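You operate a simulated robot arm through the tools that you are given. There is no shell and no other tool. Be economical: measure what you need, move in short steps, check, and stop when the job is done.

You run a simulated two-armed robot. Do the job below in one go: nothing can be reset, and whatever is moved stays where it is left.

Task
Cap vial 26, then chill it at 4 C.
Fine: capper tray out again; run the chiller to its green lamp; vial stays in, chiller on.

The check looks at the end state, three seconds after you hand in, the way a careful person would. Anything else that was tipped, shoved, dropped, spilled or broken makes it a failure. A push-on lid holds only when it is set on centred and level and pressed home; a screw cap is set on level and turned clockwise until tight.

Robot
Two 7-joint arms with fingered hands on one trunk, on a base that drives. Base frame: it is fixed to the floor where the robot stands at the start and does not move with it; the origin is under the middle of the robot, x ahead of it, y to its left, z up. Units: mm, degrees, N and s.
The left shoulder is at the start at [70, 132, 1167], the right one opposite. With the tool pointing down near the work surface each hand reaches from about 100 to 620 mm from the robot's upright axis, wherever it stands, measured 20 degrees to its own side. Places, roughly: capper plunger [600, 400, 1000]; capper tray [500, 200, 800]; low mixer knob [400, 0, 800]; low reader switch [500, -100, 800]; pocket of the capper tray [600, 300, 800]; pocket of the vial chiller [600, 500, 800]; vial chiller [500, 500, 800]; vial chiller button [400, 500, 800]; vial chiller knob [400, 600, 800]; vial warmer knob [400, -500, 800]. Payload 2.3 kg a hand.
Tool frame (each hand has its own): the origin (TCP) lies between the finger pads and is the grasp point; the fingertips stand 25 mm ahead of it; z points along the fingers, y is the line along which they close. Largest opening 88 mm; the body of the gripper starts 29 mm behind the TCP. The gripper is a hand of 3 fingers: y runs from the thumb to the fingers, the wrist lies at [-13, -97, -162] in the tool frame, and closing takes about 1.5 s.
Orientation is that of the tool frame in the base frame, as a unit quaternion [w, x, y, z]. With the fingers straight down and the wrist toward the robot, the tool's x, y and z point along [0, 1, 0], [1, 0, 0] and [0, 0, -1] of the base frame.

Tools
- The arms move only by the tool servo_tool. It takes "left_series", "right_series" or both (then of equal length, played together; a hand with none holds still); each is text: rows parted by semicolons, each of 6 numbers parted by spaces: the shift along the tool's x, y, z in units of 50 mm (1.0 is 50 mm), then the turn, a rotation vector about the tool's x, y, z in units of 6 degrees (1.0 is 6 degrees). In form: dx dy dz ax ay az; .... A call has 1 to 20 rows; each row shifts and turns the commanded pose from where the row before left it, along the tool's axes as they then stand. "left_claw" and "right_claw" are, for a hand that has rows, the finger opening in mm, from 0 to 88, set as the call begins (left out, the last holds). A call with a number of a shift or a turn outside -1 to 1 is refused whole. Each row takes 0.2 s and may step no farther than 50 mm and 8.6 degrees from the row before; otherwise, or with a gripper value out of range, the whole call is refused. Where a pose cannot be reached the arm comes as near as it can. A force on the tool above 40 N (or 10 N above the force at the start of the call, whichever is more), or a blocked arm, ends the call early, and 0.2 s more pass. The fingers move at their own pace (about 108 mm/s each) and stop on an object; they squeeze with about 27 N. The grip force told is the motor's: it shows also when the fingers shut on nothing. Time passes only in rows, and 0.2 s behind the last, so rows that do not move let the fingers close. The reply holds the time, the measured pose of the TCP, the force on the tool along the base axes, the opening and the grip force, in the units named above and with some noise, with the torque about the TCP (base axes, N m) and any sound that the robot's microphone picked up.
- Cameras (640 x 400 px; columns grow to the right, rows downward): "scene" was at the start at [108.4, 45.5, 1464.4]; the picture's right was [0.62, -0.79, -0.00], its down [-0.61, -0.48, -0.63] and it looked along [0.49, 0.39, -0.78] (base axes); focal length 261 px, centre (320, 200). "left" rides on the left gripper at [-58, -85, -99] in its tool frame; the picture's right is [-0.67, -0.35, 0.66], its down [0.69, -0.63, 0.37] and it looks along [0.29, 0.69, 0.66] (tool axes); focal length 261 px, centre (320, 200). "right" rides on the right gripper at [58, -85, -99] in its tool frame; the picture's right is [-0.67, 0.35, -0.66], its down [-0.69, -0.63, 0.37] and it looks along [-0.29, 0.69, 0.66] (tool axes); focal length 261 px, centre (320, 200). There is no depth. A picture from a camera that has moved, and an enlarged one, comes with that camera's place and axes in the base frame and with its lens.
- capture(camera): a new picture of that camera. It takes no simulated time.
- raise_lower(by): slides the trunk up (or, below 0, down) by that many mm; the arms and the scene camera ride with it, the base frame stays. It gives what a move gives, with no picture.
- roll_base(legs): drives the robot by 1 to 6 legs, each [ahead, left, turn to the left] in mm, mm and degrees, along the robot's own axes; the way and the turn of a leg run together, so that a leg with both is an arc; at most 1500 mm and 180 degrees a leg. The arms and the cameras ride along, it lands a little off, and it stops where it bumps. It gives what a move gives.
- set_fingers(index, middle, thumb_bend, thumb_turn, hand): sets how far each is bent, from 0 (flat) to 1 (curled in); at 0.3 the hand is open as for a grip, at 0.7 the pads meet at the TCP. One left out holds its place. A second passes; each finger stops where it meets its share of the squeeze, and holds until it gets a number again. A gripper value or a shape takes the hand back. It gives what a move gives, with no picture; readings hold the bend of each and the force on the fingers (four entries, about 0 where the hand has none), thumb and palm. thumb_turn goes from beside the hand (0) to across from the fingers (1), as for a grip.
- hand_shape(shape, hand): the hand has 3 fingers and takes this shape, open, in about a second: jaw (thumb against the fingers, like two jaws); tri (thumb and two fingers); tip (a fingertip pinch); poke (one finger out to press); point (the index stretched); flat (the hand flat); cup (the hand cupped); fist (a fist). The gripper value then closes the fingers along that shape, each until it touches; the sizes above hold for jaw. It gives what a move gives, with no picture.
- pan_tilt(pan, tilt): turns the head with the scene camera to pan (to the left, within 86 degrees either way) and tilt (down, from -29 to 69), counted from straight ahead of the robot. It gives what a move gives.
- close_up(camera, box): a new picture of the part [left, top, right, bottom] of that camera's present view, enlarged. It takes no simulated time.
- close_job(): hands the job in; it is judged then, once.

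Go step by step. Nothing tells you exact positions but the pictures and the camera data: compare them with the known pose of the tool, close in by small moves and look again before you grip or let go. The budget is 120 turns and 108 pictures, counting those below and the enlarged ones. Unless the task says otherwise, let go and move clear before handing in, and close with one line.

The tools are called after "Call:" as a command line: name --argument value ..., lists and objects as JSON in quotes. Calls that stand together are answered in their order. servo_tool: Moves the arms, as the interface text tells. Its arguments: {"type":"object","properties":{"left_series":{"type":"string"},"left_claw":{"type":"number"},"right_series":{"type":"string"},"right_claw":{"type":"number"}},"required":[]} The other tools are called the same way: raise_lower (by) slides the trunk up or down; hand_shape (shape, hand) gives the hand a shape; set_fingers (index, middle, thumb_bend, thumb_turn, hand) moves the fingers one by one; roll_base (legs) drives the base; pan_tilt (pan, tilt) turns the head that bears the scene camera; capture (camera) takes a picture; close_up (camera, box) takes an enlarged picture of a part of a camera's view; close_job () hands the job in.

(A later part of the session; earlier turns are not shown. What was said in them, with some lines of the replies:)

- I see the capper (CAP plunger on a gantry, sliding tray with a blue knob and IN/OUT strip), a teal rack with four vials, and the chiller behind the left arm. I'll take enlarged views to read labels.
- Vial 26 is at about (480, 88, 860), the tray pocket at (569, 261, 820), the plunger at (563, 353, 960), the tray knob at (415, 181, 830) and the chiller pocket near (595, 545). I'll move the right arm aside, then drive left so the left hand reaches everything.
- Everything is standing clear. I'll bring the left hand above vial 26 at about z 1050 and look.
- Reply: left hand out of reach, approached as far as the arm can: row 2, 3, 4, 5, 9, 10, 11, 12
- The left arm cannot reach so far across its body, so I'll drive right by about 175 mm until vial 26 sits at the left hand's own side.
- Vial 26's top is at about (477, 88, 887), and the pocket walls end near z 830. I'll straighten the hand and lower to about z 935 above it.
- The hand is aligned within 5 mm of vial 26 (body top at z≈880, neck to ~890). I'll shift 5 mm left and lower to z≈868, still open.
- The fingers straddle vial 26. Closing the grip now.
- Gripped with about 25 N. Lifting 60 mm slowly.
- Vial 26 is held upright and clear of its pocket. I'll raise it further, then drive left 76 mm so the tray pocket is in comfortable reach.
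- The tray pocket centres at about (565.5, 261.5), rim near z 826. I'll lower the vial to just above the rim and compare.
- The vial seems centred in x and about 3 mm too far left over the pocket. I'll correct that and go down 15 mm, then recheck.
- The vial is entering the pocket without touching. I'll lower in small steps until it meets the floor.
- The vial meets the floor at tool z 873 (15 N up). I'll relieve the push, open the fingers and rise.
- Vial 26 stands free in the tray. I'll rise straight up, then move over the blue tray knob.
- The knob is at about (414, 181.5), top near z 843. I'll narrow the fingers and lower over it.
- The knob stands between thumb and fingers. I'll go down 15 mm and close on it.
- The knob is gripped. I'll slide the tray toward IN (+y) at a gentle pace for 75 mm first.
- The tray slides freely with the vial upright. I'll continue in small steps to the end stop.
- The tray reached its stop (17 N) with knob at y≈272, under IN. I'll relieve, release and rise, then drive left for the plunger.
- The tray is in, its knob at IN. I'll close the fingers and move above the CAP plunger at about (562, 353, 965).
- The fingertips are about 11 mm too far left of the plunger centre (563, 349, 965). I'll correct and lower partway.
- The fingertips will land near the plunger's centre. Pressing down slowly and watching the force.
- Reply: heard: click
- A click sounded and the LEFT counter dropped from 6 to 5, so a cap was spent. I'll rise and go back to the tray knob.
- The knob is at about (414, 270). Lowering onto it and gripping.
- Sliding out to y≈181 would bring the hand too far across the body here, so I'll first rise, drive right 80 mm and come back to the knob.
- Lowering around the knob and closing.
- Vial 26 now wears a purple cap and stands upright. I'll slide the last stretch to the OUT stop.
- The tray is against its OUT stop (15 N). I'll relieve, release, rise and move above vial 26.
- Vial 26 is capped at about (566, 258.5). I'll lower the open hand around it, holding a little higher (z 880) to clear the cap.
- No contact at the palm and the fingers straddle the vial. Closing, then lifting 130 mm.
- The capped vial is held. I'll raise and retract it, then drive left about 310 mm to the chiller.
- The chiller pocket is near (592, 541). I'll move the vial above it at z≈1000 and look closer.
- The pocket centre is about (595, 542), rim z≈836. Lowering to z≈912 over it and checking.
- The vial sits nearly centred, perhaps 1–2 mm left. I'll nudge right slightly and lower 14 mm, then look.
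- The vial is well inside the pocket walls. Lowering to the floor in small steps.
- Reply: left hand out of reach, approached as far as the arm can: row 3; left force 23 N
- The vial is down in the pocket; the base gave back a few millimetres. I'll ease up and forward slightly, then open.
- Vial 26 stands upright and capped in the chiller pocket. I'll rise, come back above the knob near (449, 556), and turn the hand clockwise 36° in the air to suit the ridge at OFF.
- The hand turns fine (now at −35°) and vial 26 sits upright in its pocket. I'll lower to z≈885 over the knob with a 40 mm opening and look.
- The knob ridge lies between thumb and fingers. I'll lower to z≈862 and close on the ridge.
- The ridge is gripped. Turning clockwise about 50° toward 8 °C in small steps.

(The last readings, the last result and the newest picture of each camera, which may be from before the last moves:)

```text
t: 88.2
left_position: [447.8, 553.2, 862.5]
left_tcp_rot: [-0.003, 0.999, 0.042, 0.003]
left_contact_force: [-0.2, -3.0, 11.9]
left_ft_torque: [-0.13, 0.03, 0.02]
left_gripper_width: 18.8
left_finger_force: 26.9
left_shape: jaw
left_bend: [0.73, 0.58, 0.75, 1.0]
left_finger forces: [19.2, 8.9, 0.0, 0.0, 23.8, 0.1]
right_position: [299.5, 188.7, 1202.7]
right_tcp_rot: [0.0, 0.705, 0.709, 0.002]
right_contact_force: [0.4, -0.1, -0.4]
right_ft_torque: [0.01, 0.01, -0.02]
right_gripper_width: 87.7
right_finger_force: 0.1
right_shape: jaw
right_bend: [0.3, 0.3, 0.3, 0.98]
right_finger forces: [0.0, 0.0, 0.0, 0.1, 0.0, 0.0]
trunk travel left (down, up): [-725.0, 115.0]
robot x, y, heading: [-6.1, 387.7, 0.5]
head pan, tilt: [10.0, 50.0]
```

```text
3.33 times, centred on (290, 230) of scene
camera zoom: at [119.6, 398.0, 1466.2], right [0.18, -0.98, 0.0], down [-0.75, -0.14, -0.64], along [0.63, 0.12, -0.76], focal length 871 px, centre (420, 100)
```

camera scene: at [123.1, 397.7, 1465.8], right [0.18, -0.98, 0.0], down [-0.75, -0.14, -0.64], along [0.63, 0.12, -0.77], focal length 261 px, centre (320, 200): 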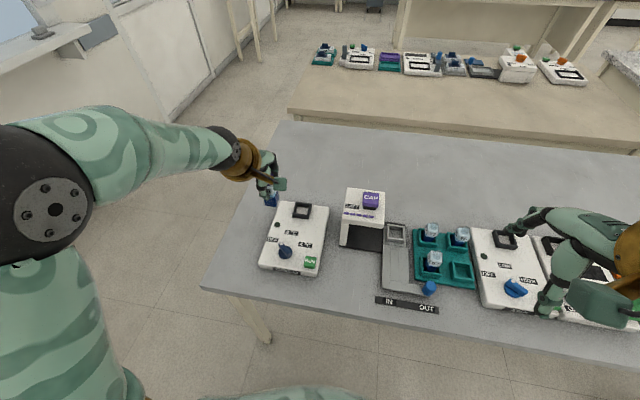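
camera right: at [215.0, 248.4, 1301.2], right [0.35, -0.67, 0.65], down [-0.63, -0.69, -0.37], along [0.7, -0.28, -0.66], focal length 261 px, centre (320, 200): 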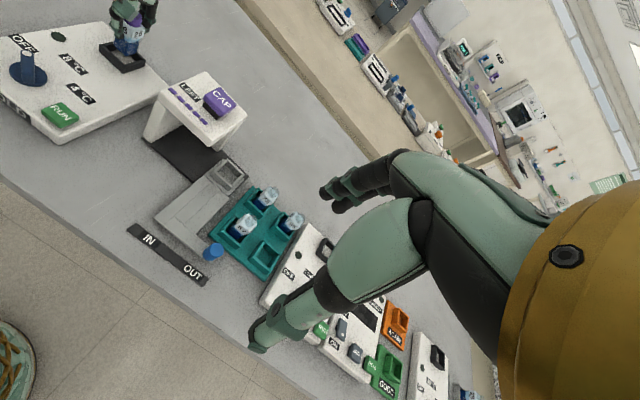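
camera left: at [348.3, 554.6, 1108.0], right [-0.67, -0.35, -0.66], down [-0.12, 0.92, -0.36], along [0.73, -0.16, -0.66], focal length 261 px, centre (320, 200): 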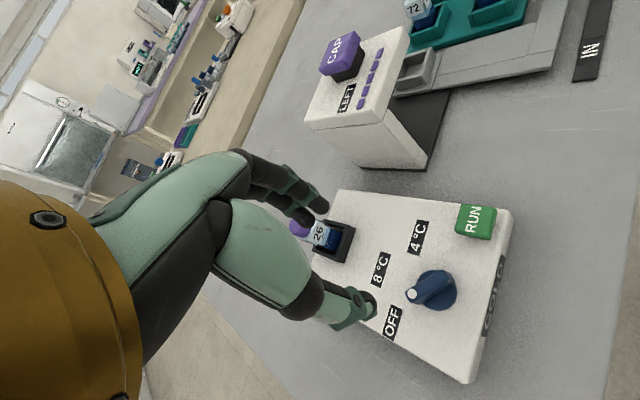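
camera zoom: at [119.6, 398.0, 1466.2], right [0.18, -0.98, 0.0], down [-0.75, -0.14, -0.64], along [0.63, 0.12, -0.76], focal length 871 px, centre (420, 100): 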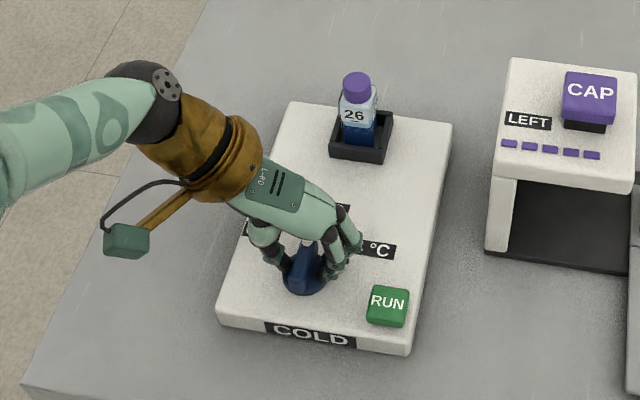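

The knob turned with the hand to about 8 °C. Continuing clockwise toward 4 °C while watching reach and force.

Call:
servo_tool --left_series "0 0 0 0 0 0.7;0 0 0 0 0 0.7;0 0 0 0 0 0.7;0 0 0 0 0 0.7;0 0 0 0 0 0.7;0 0 0 0 0 0.7;0 0 0 0 0 0"

Call:
close_up --camera "scene" --box '[230, 170, 350, 290]'

```text
t: 89.8
left_position: [442.4, 551.8, 863.7]
left_tcp_rot: [-0.001, 0.984, -0.177, -0.001]
left_contact_force: [10.7, 10.7, -4.7]
left_ft_torque: [0.15, -0.21, 0.03]
left_gripper_width: 15.5
left_finger_force: 27.2
left_shape: jaw
left_bend: [0.75, 0.73, 0.75, 1.0]
left_finger forces: [5.8, 4.3, 0.0, 0.0, 25.4, 0.0]
left hand out of reach, approached as far as the arm can: row 5
right_position: [305.6, 196.0, 1200.9]
right_tcp_rot: [0.0, 0.704, 0.71, -0.002]
right_contact_force: [-0.4, -0.4, 1.0]
right_ft_torque: [-0.01, 0.02, -0.01]
right_gripper_width: 87.8
right_finger_force: 0.0
right_shape: jaw
right_bend: [0.3, 0.3, 0.3, 0.98]
right_finger forces: [0.0, 0.0, 0.1, 0.0, 0.0, 0.0]
trunk travel left (down, up): [-725.0, 115.0]
robot x, y, heading: [-0.2, 388.0, 0.5]
head pan, tilt: [10.0, 50.0]
```

```text
3.33 times, centred on (290, 230) of scene
camera zoom: at [128.8, 406.1, 1465.1], right [0.18, -0.98, 0.0], down [-0.76, -0.14, -0.64], along [0.63, 0.11, -0.77], focal length 871 px, centre (420, 100)
```

zoom: 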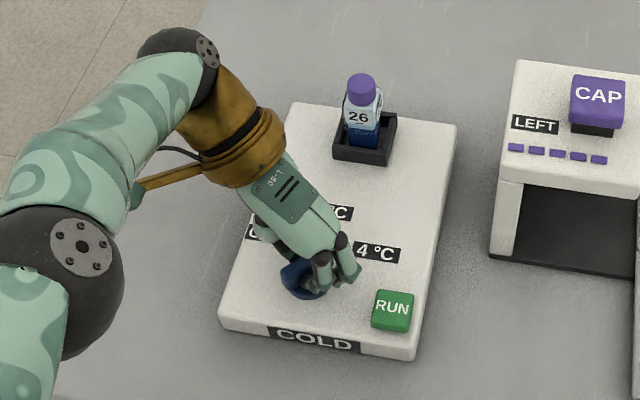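

The arm nears its limit here (about −110°), and the grip slips a little. I'll open, rise and look at where the knob stands.

Call:
servo_tool --left_series "0 0 0 0 0 0;0 0 0 0 0 0;0 0 0 0 0 0;0 0 -0.3 0 0 0;0 0 -0.6 0 0 0;0 0 -0.7 0 0 0;0 0 -0.7 0 0 -0.5;0 0 0 0 0 -1;0 0 0 0 0 -1;0 0 0 0 0 0" --left_claw 44

Call:
close_up --camera "scene" --box '[230, 170, 350, 290]'

Call:
capture --camera "left"

```text
t: 92.0
left_position: [438.4, 547.2, 980.8]
left_tcp_rot: [-0.002, 0.999, -0.046, 0.0]
left_contact_force: [-0.2, -0.2, 0.1]
left_ft_torque: [0.0, -0.04, -0.02]
left_gripper_width: 43.7
left_finger_force: 0.0
left_shape: jaw
left_bend: [0.74, 0.45, 0.7, 1.0]
left_finger forces: [0.0, 0.0, 0.0, 0.0, 0.1, 0.1]
right_position: [300.7, 190.6, 1201.0]
right_tcp_rot: [0.0, 0.705, 0.709, 0.001]
right_contact_force: [0.3, 0.5, -0.4]
right_ft_torque: [-0.02, 0.0, -0.03]
right_gripper_width: 87.6
right_finger_force: 0.0
right_shape: jaw
right_bend: [0.3, 0.3, 0.3, 0.98]
right_finger forces: [0.1, 0.0, 0.1, 0.0, 0.0, 0.1]
trunk travel left (down, up): [-725.0, 115.0]
robot x, y, heading: [-0.8, 385.9, 0.4]
head pan, tilt: [10.0, 50.0]
```

```text
3.33 times, centred on (290, 230) of scene
camera zoom: at [123.0, 400.1, 1465.8], right [0.18, -0.98, 0.0], down [-0.75, -0.14, -0.64], along [0.63, 0.12, -0.77], focal length 871 px, centre (420, 100)
```

zoom: 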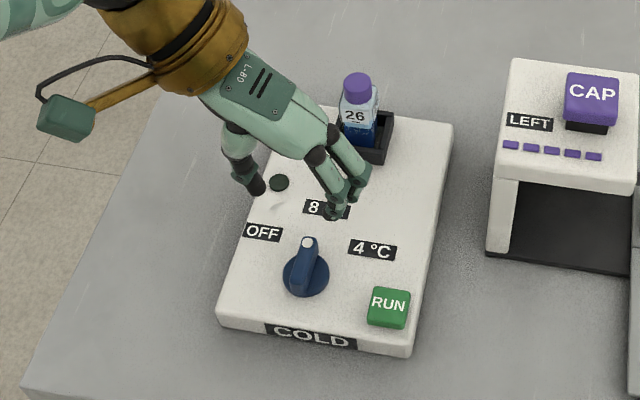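

```text
20 pictures are left
camera left: at [390.0, 637.3, 1080.7], right [-0.63, 0.41, -0.65], down [0.74, 0.56, -0.36], along [0.22, -0.71, -0.66], focal length 261 px, centre (320, 200)
```

left: 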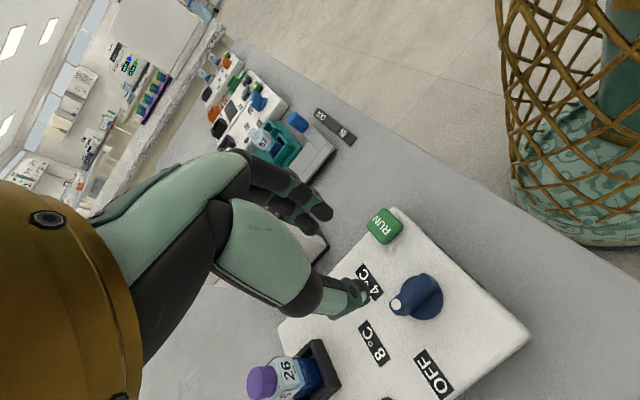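

The knob clicked to 8 °C. For the second half I'll come at the ridge from the other side: turning the hand counter-clockwise in the air to about +75° and then twisting clockwise.

Call:
servo_tool --left_series "0 0 -0.4 0 0 -1;0 0 0 0 0 -1;0 0 0 0 0 -1;0 0 0 0 0 -1;0 0 0 0 0 -1;0 0 0 0 0 -1;0 0 0 0 0 -1;0 0 0 0 0 -1;0 0 0 0 0 -1;0 0 0 0 0 -1;0 0 0 0 0 -1;0 0 0 0 0 -1;0 0 0 0 0 -1;0 0 0 0 0 -1;0 0 0 0 0 -1;0 0 0 0 0 -1;0 0 0 0 0 0"

Call:
servo_tool --left_series "0 0 0 0 0 -1;0 0 0 0 0 -1;0 0 0 0 0 -1;0 0 0 0 0 -1;0 0 0 0 0 -1;0 0 0 0 0 -1;0 0 0 0 0 -1;0 0 0 0 0 -1;0 0 0 0 0 -1;0 0 0 0 0 -1;0 0 0 0 0 -1;0 0 0 0 0 -1;0 0 0 0 0 0"

```text
t: 95.6
left_position: [437.5, 547.9, 1001.6]
left_tcp_rot: [0.0, 0.703, 0.711, 0.002]
left_contact_force: [0.4, 0.2, -0.8]
left_ft_torque: [0.0, -0.02, 0.01]
left_gripper_width: 43.7
left_finger_force: 0.0
left_shape: jaw
left_bend: [0.74, 0.45, 0.7, 1.0]
left_finger forces: [0.0, 0.1, 0.0, 0.0, 0.1, 0.0]
right_position: [300.6, 190.3, 1200.4]
right_tcp_rot: [0.0, 0.705, 0.709, 0.0]
right_contact_force: [-0.6, -0.4, -0.5]
right_ft_torque: [-0.01, -0.02, -0.03]
right_gripper_width: 87.7
right_finger_force: 0.1
right_shape: jaw
right_bend: [0.3, 0.3, 0.3, 0.98]
right_finger forces: [0.0, 0.0, 0.0, 0.0, 0.0, 0.0]
trunk travel left (down, up): [-725.0, 115.0]
robot x, y, heading: [-2.3, 388.7, 0.4]
head pan, tilt: [10.0, 50.0]
```

```text
t: 98.4
left_position: [446.4, 546.7, 1005.8]
left_tcp_rot: [0.021, 0.198, 0.98, 0.007]
left_contact_force: [0.3, 0.0, 0.0]
left_ft_torque: [0.0, 0.03, 0.02]
left_gripper_width: 43.6
left_finger_force: 0.1
left_shape: jaw
left_bend: [0.74, 0.45, 0.7, 1.0]
left_finger forces: [0.1, 0.1, 0.0, 0.0, 0.1, 0.0]
left hand out of reach, approached as far as the arm can: row 5
right_position: [301.5, 191.5, 1202.5]
right_tcp_rot: [0.0, 0.705, 0.709, 0.0]
right_contact_force: [0.6, -1.0, 0.3]
right_ft_torque: [-0.03, 0.0, -0.03]
right_gripper_width: 87.6
right_finger_force: 0.1
right_shape: jaw
right_bend: [0.3, 0.3, 0.3, 0.98]
right_finger forces: [0.0, 0.0, 0.0, 0.0, 0.0, 0.1]
trunk travel left (down, up): [-725.0, 115.0]
robot x, y, heading: [-0.2, 390.1, 0.4]
head pan, tilt: [10.0, 50.0]
```

The hand reaches +67°, which is enough since closing also swings the ridge clockwise. I'll move over the knob and lower to z≈890.

Call:
servo_tool --left_series "0.02 0.19 0 0 0 0;0 0 0.5 0 0 0;0 0 0.6 0 0 0;0 0 0.6 0 0 0;0 0 0.6 0 0 0;0 0 0 0 0 0"

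Call:
close_up --camera "left" --box '[240, 150, 500, 312]'

Call:
close_up --camera "scene" --box '[230, 170, 350, 290]'

```text
t: 99.8
left_position: [453.6, 554.4, 892.1]
left_tcp_rot: [0.021, 0.199, 0.98, 0.007]
left_contact_force: [1.0, -0.3, 0.2]
left_ft_torque: [-0.01, -0.02, -0.03]
left_gripper_width: 43.8
left_finger_force: 0.1
left_shape: jaw
left_bend: [0.74, 0.45, 0.7, 1.0]
left_finger forces: [0.1, 0.0, 0.1, 0.0, 0.0, 0.0]
right_position: [301.9, 190.7, 1200.9]
right_tcp_rot: [0.0, 0.705, 0.709, 0.001]
right_contact_force: [-0.1, -0.7, -0.1]
right_ft_torque: [0.03, 0.01, 0.01]
right_gripper_width: 87.7
right_finger_force: 0.2
right_shape: jaw
right_bend: [0.3, 0.3, 0.3, 0.98]
right_finger forces: [0.1, 0.0, 0.0, 0.1, 0.0, 0.1]
trunk travel left (down, up): [-725.0, 115.0]
robot x, y, heading: [0.3, 387.4, 0.5]
head pan, tilt: [10.0, 50.0]
```

```text
2.46 times, centred on (370, 231) of left
camera zoom: at [470.9, 454.8, 990.5], right [0.51, -0.58, -0.64], down [-0.86, -0.31, -0.4], along [0.04, 0.75, -0.66], focal length 642 px, centre (197, 124)
```

zoom: 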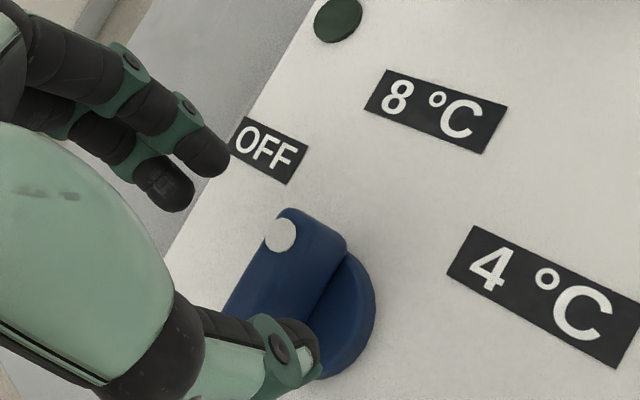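

```text
3.33 times, centred on (290, 230) of scene
camera zoom: at [122.7, 400.0, 1465.9], right [0.18, -0.98, 0.0], down [-0.75, -0.14, -0.64], along [0.63, 0.12, -0.77], focal length 871 px, centre (420, 100)
```

zoom: 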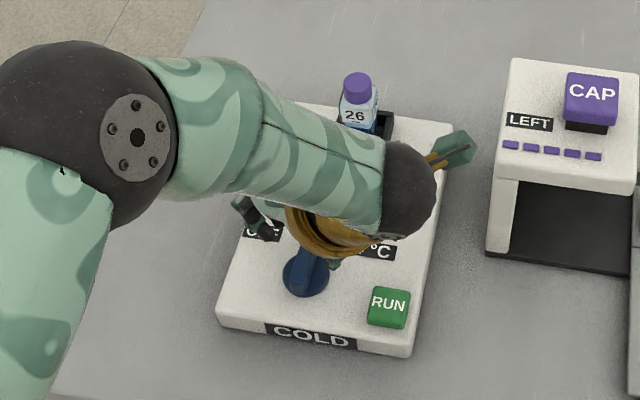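

The ridge points at 8 °C with its axis at y≈557. I'll nudge over, lower to z≈863 and close.

Call:
servo_tool --left_series "0.09 0.02 0 0 0 0;0 0 0.3 0 0 0;0 0 0.28 0 0 0;0 0 0 0 0 0"

Call:
servo_tool --left_series "0 0 0 0 0 0;0 0 0 0 0 0;0 0 0 0 0 0;0 0 0 0 0 0;0 0 0 0 0 0;0 0 0 0 0 0;0 0 0 0 0 0" --left_claw 0

Call:
close_up --camera "left" --box '[240, 150, 500, 312]'

```text
t: 100.8
left_position: [451.8, 559.2, 862.8]
left_tcp_rot: [0.021, 0.199, 0.98, 0.007]
left_contact_force: [-0.2, 0.1, 0.6]
left_ft_torque: [-0.01, 0.0, 0.02]
left_gripper_width: 43.8
left_finger_force: 0.1
left_shape: jaw
left_bend: [0.74, 0.45, 0.7, 1.0]
left_finger forces: [0.1, 0.0, 0.1, 0.0, 0.0, 0.0]
right_position: [301.2, 190.3, 1200.6]
right_tcp_rot: [-0.001, 0.705, 0.709, 0.0]
right_contact_force: [0.1, -0.5, -0.2]
right_ft_torque: [-0.02, 0.03, -0.01]
right_gripper_width: 87.5
right_finger_force: 0.1
right_shape: jaw
right_bend: [0.3, 0.3, 0.3, 0.98]
right_finger forces: [0.1, 0.1, 0.0, 0.0, 0.0, 0.0]
trunk travel left (down, up): [-725.0, 115.0]
robot x, y, heading: [-1.9, 387.6, 0.4]
head pan, tilt: [10.0, 50.0]
```

```text
t: 102.4
left_position: [451.9, 558.3, 863.0]
left_tcp_rot: [0.021, 0.199, 0.98, 0.006]
left_contact_force: [4.7, 2.5, 7.7]
left_ft_torque: [0.09, -0.13, -0.02]
left_gripper_width: 18.3
left_finger_force: 27.4
left_shape: jaw
left_bend: [0.71, 0.61, 0.74, 1.0]
left_finger forces: [17.0, 10.2, 0.0, 0.0, 23.1, 0.0]
right_position: [301.1, 190.8, 1201.1]
right_tcp_rot: [0.0, 0.705, 0.709, 0.0]
right_contact_force: [-0.6, 0.8, 0.8]
right_ft_torque: [0.02, -0.01, 0.03]
right_gripper_width: 87.7
right_finger_force: 0.2
right_shape: jaw
right_bend: [0.3, 0.3, 0.3, 0.98]
right_finger forces: [0.0, 0.0, 0.1, 0.1, 0.0, 0.1]
trunk travel left (down, up): [-725.0, 115.0]
robot x, y, heading: [-0.9, 390.1, 0.4]
head pan, tilt: [10.0, 50.0]
```

```text
2.46 times, centred on (370, 231) of left
camera zoom: at [469.3, 458.4, 961.7], right [0.51, -0.58, -0.64], down [-0.86, -0.31, -0.41], along [0.04, 0.75, -0.66], focal length 642 px, centre (197, 124)
```

zoom: 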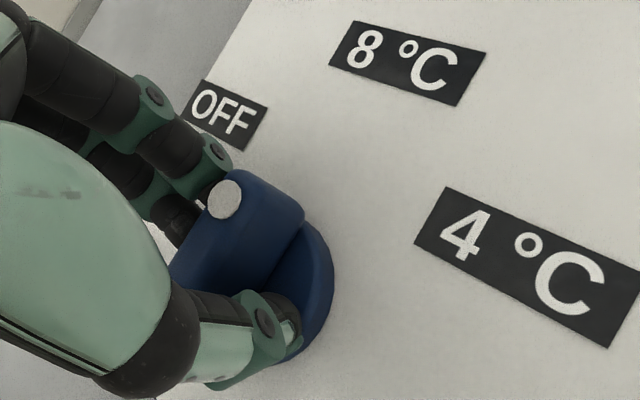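

Gripped. Twisting clockwise about 55°.

Call:
servo_tool --left_series "0 0 0 0 0 0.7;0 0 0 0 0 0.7;0 0 0 0 0 0.7;0 0 0 0 0 0.7;0 0 0 0 0 0.7;0 0 0 0 0 0.7;0 0 0 0 0 0.7;0 0 0 0 0 0.7;0 0 0 0 0 0.7;0 0 0 0 0 0.7;0 0 0 0 0 0.7;0 0 0 0 0 0.7;0 0 0 0 0 0.7;0 0 0 0 0 0"

Call:
close_up --camera "left" --box '[240, 150, 500, 312]'

```text
t: 105.4
left_position: [449.1, 555.0, 862.6]
left_tcp_rot: [0.016, 0.626, 0.779, 0.017]
left_contact_force: [10.6, -5.9, 27.8]
left_ft_torque: [-0.17, -0.27, 0.05]
left_gripper_width: 17.5
left_finger_force: 27.2
left_shape: jaw
left_bend: [0.61, 0.61, 0.76, 0.99]
left_finger forces: [24.0, 11.6, 0.0, 0.1, 27.4, 0.0]
right_position: [299.1, 186.9, 1200.5]
right_tcp_rot: [-0.002, 0.705, 0.709, 0.003]
right_contact_force: [0.1, 0.6, -0.2]
right_ft_torque: [0.02, 0.02, -0.02]
right_gripper_width: 87.9
right_finger_force: 0.1
right_shape: jaw
right_bend: [0.3, 0.3, 0.3, 0.98]
right_finger forces: [0.1, 0.0, 0.1, 0.1, 0.1, 0.0]
trunk travel left (down, up): [-725.0, 115.0]
robot x, y, heading: [-3.3, 391.6, 0.3]
head pan, tilt: [10.0, 50.0]
```

```text
2.46 times, centred on (370, 231) of left
camera zoom: at [376.0, 480.3, 957.5], right [-0.17, -0.72, -0.67], down [-0.74, 0.54, -0.4], along [0.65, 0.43, -0.63], focal length 642 px, centre (197, 124)
```

zoom: 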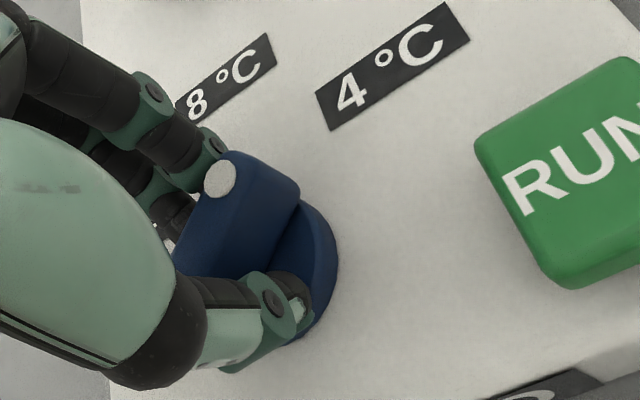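

The knob turned with the hand by about 55°, toward 4 °C. I'll open, rise and check where it points.

Call:
servo_tool --left_series "0 0 -0.08 0 0 0;0 0 0 0 0 0;0 0 0 0 0 0;0 0 -0.3 0 0 0;0 0 -0.6 0 0 0;0 -0.3 -0.7 0 0 0;0 -0.7 -0.4 0 0 0;0 -0.7 -0.2 0 0 0;0 0 0 0 0 0" --left_claw 44

Call:
close_up --camera "scene" --box '[230, 170, 350, 290]'

```text
t: 107.4
left_position: [363.6, 538.8, 971.9]
left_tcp_rot: [0.015, 0.626, 0.78, 0.015]
left_contact_force: [-0.1, 0.6, 0.7]
left_ft_torque: [-0.01, -0.04, -0.03]
left_gripper_width: 43.7
left_finger_force: 0.1
left_shape: jaw
left_bend: [0.74, 0.45, 0.7, 1.0]
left_finger forces: [0.0, 0.0, 0.1, 0.0, 0.0, 0.0]
right_position: [301.3, 191.3, 1202.5]
right_tcp_rot: [0.0, 0.705, 0.709, 0.0]
right_contact_force: [0.4, 0.5, 0.5]
right_ft_torque: [0.0, -0.01, -0.01]
right_gripper_width: 87.5
right_finger_force: 0.1
right_shape: jaw
right_bend: [0.3, 0.3, 0.3, 0.98]
right_finger forces: [0.0, 0.1, 0.0, 0.1, 0.1, 0.1]
trunk travel left (down, up): [-725.0, 115.0]
robot x, y, heading: [-4.1, 387.0, 0.5]
head pan, tilt: [10.0, 50.0]
```

```text
3.33 times, centred on (290, 230) of scene
camera zoom: at [123.5, 400.2, 1465.8], right [0.18, -0.98, 0.0], down [-0.75, -0.14, -0.64], along [0.63, 0.12, -0.77], focal length 871 px, centre (420, 100)
```

zoom: 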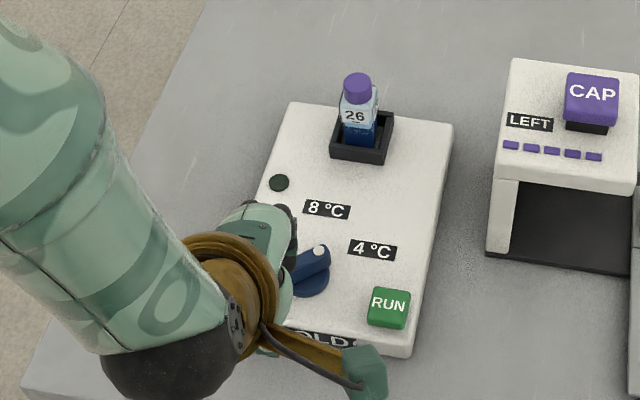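

The knob now points at 4 °C. Next I'll close the fingers and go above the RUN button at about (431, 485).

Call:
servo_tool --left_series "-0.35 0.26 0 0 0 0;-0.35 0.26 0 0 0 0;-0.35 0.26 0 0 0 0;-0.28 0.26 0 0 0 0;0 0 0.4 0 0 0;0 0 0.5 0 0 0;0 0 0.4 0 0 0;0 0 0 0 0 0" --left_claw 0

Call:
close_up --camera "left" --box '[240, 150, 500, 312]'

```text
t: 109.2
left_position: [429.3, 486.5, 909.5]
left_tcp_rot: [0.015, 0.626, 0.78, 0.015]
left_contact_force: [0.5, 0.5, -0.4]
left_ft_torque: [0.0, 0.01, 0.01]
left_gripper_width: 0.1
left_finger_force: 26.5
left_shape: jaw
left_bend: [0.7, 0.7, 0.36, 1.0]
left_finger forces: [0.0, 0.0, 0.0, 0.0, 0.1, 0.1]
right_position: [301.6, 191.5, 1201.6]
right_tcp_rot: [-0.001, 0.706, 0.709, 0.001]
right_contact_force: [-0.2, -0.3, 0.1]
right_ft_torque: [0.03, 0.0, 0.05]
right_gripper_width: 87.5
right_finger_force: 0.0
right_shape: jaw
right_bend: [0.3, 0.3, 0.3, 0.98]
right_finger forces: [0.0, 0.0, 0.0, 0.0, 0.1, 0.0]
trunk travel left (down, up): [-725.0, 115.0]
robot x, y, heading: [-2.9, 389.1, 0.4]
head pan, tilt: [10.0, 50.0]
```

```text
2.46 times, centred on (370, 231) of left
camera zoom: at [356.2, 412.1, 1004.4], right [-0.17, -0.73, -0.67], down [-0.75, 0.54, -0.4], along [0.64, 0.43, -0.63], focal length 642 px, centre (197, 124)
```

zoom: 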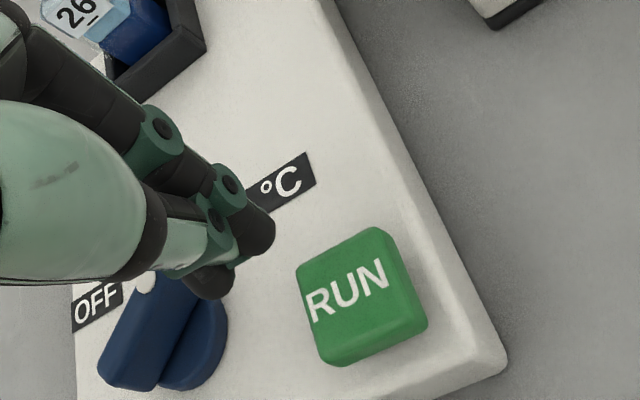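

The fingertips land about 8 mm off the button centre; I'll correct that and press slowly.

Call:
servo_tool --left_series "-0.14 -0.1 0 0 0 0;0 0 0.4 0 0 0;0 0 0.34 0 0 0;0 0 0.06 0 0 0;0 0 0.06 0 0 0;0 0 0.06 0 0 0;0 0 0.06 0 0 0;0 0 0 0 0 0"

```text
t: 111.0
left_position: [426.9, 478.4, 864.4]
left_tcp_rot: [0.02, 0.626, 0.78, 0.02]
left_contact_force: [7.5, 3.3, 38.3]
left_ft_torque: [0.17, -0.24, -0.07]
left_gripper_width: 0.0
left_finger_force: 27.0
left_shape: jaw
left_bend: [0.7, 0.7, 0.36, 1.0]
left_finger forces: [0.0, 32.6, 0.0, 0.0, 0.0, 0.0]
right_position: [295.8, 190.7, 1203.7]
right_tcp_rot: [0.001, 0.706, 0.709, 0.002]
right_contact_force: [0.2, -0.3, -0.3]
right_ft_torque: [0.01, 0.02, -0.03]
right_gripper_width: 87.7
right_finger_force: 0.0
right_shape: jaw
right_bend: [0.3, 0.3, 0.3, 0.98]
right_finger forces: [0.0, 0.1, 0.0, 0.0, 0.1, 0.0]
trunk travel left (down, up): [-725.0, 115.0]
robot x, y, heading: [-1.6, 386.0, 0.6]
head pan, tilt: [10.0, 50.0]
heard: click
```

A click at 38 N. Rising and checking the lamp.

Call:
servo_tool --left_series "0 0 -0.3 0 0 0;0 0 -0.7 0 0 0;0 0 -0.8 0 0 0;0 -0.6 -0.6 0 0 0;0 -0.8 0 0 0 0;0 -0.6 0 0 0 0;0 0 0 0 0 0"

Call:
close_up --camera "scene" --box '[230, 170, 350, 290]'

```text
t: 112.6
left_position: [330.0, 455.7, 980.2]
left_tcp_rot: [0.028, 0.617, 0.786, 0.004]
left_contact_force: [-0.1, 0.1, 0.8]
left_ft_torque: [-0.02, 0.0, 0.01]
left_gripper_width: 0.3
left_finger_force: 27.3
left_shape: jaw
left_bend: [0.7, 0.7, 0.36, 1.0]
left_finger forces: [0.0, 0.0, 0.0, 0.1, 0.0, 0.0]
right_position: [302.1, 191.6, 1201.7]
right_tcp_rot: [0.0, 0.705, 0.709, 0.0]
right_contact_force: [0.1, -0.2, -1.0]
right_ft_torque: [0.0, 0.0, -0.01]
right_gripper_width: 87.4
right_finger_force: 0.1
right_shape: jaw
right_bend: [0.3, 0.3, 0.3, 0.98]
right_finger forces: [0.0, 0.0, 0.0, 0.0, 0.0, 0.1]
trunk travel left (down, up): [-725.0, 115.0]
robot x, y, heading: [-1.1, 391.2, 0.6]
head pan, tilt: [10.0, 50.0]
```

```text
3.33 times, centred on (290, 230) of scene
camera zoom: at [123.6, 400.3, 1465.8], right [0.18, -0.98, 0.0], down [-0.75, -0.14, -0.64], along [0.63, 0.12, -0.77], focal length 871 px, centre (420, 100)
```

zoom: 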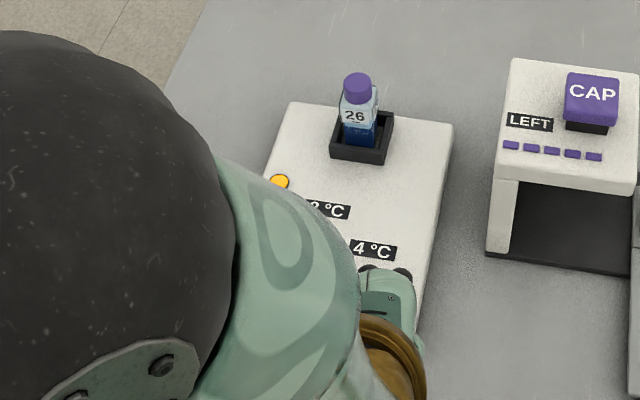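

The lamp is amber: the run has started. I'll raise the hand clear and wait for green.

Call:
servo_tool --left_series "0.5 0 -0.6 0 0 0;0.5 0 -0.6 0 0 0;0.5 0 -0.6 0 0 0;0.5 0 -0.6 0 0 0;0 0 0 0 0 0;0 0 0 0 0 0;0 0 0 0 0 0;0 0 0 0 0 0;0 0 0 0 0 0;0 0 0 0 0 0;0 0 0 0 0 0;0 0 0 0 0 0;0 0 0 0 0 0;0 0 0 0 0 0;0 0 0 0 0 0;0 0 0 0 0 0;0 0 0 0 0 0;0 0 0 0 0 0;0 0 0 0 0 0;0 0 0 0 0 0"

Call:
close_up --camera "scene" --box '[200, 160, 440, 320]'

```text
t: 116.8
left_position: [322.7, 542.0, 1100.4]
left_tcp_rot: [0.015, 0.626, 0.779, 0.014]
left_contact_force: [-0.2, -0.2, 0.0]
left_ft_torque: [-0.01, 0.0, 0.02]
left_gripper_width: 0.2
left_finger_force: 26.7
left_shape: jaw
left_bend: [0.7, 0.7, 0.36, 1.0]
left_finger forces: [0.1, 0.1, 0.0, 0.0, 0.0, 0.0]
left hand out of reach, approached as far as the arm can: row 2, 3
right_position: [300.7, 191.5, 1201.9]
right_tcp_rot: [0.0, 0.705, 0.709, 0.001]
right_contact_force: [-0.6, -1.0, -0.6]
right_ft_torque: [-0.03, -0.01, -0.01]
right_gripper_width: 87.7
right_finger_force: 0.0
right_shape: jaw
right_bend: [0.3, 0.3, 0.3, 0.98]
right_finger forces: [0.0, 0.0, 0.1, 0.0, 0.0, 0.0]
trunk travel left (down, up): [-725.0, 115.0]
robot x, y, heading: [-2.1, 390.2, 0.4]
head pan, tilt: [10.0, 50.0]
```

```text
2.50 times, centred on (320, 240) of scene
camera zoom: at [122.9, 400.2, 1465.8], right [0.18, -0.98, 0.0], down [-0.75, -0.14, -0.64], along [0.63, 0.12, -0.77], focal length 654 px, centre (320, 100)
```

zoom: 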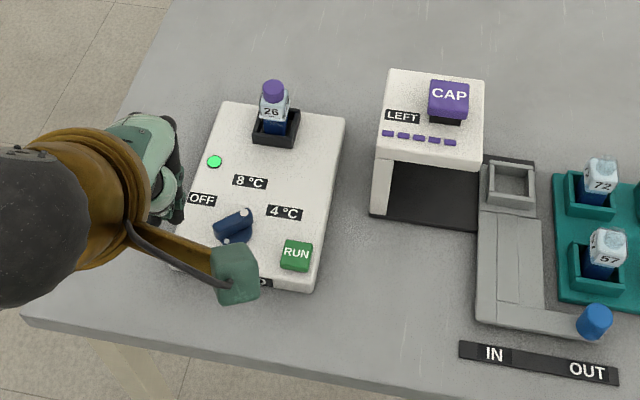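

The lamp is green. One last close look at the knob and the tray.

Call:
close_up --camera "scene" --box '[255, 180, 335, 280]'

Call:
capture --camera "scene"

```text
4.00 times, centred on (295, 230) of scene
camera zoom: at [122.9, 400.2, 1465.8], right [0.18, -0.98, 0.0], down [-0.75, -0.14, -0.64], along [0.63, 0.12, -0.77], focal length 1046 px, centre (420, 80)
```

zoom: 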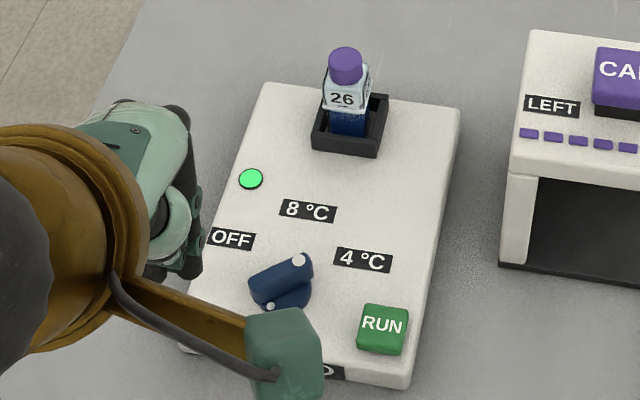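

```text
10 pictures are left
camera scene: at [122.9, 400.2, 1465.8], right [0.18, -0.98, 0.0], down [-0.75, -0.14, -0.64], along [0.63, 0.12, -0.77], focal length 261 px, centre (320, 200)
```

scene: 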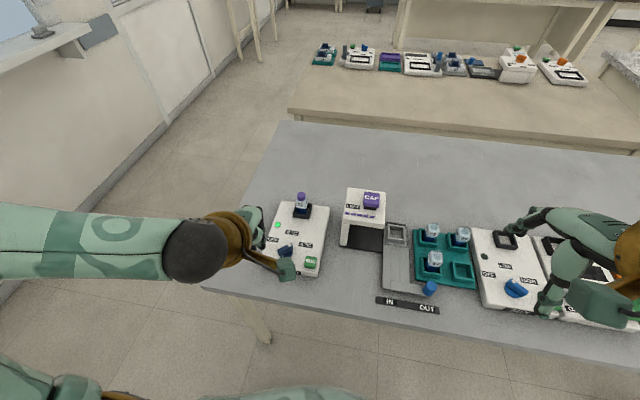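

Call:
close_up --camera "scene" --box '[270, 225, 320, 265]'

```text
10.00 times, centred on (295, 245) of scene
camera zoom: at [122.9, 400.2, 1465.8], right [0.18, -0.98, 0.0], down [-0.75, -0.14, -0.64], along [0.63, 0.12, -0.77], focal length 2614 px, centre (570, -250)
```

zoom: 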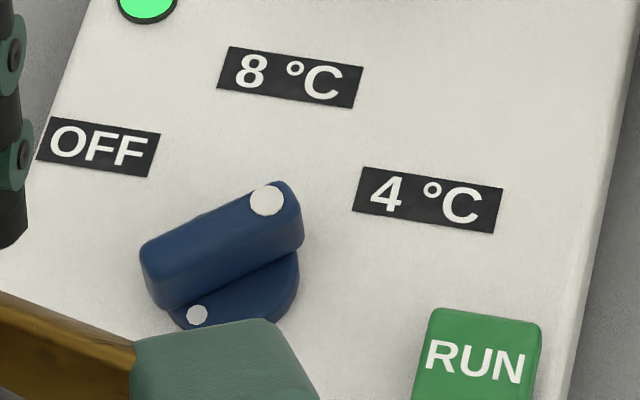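

Vial 26 is capped and standing in the chiller, the knob is at 4 °C, the lamp is green, the capper tray is out and both hands are clear, so I'm handing in.

Call:
close_job

```text
The job is handed in.
```

Vial 26 is capped and in the chiller, which is on at 4 °C with its lamp green; the capper tray is back out and both hands are clear.
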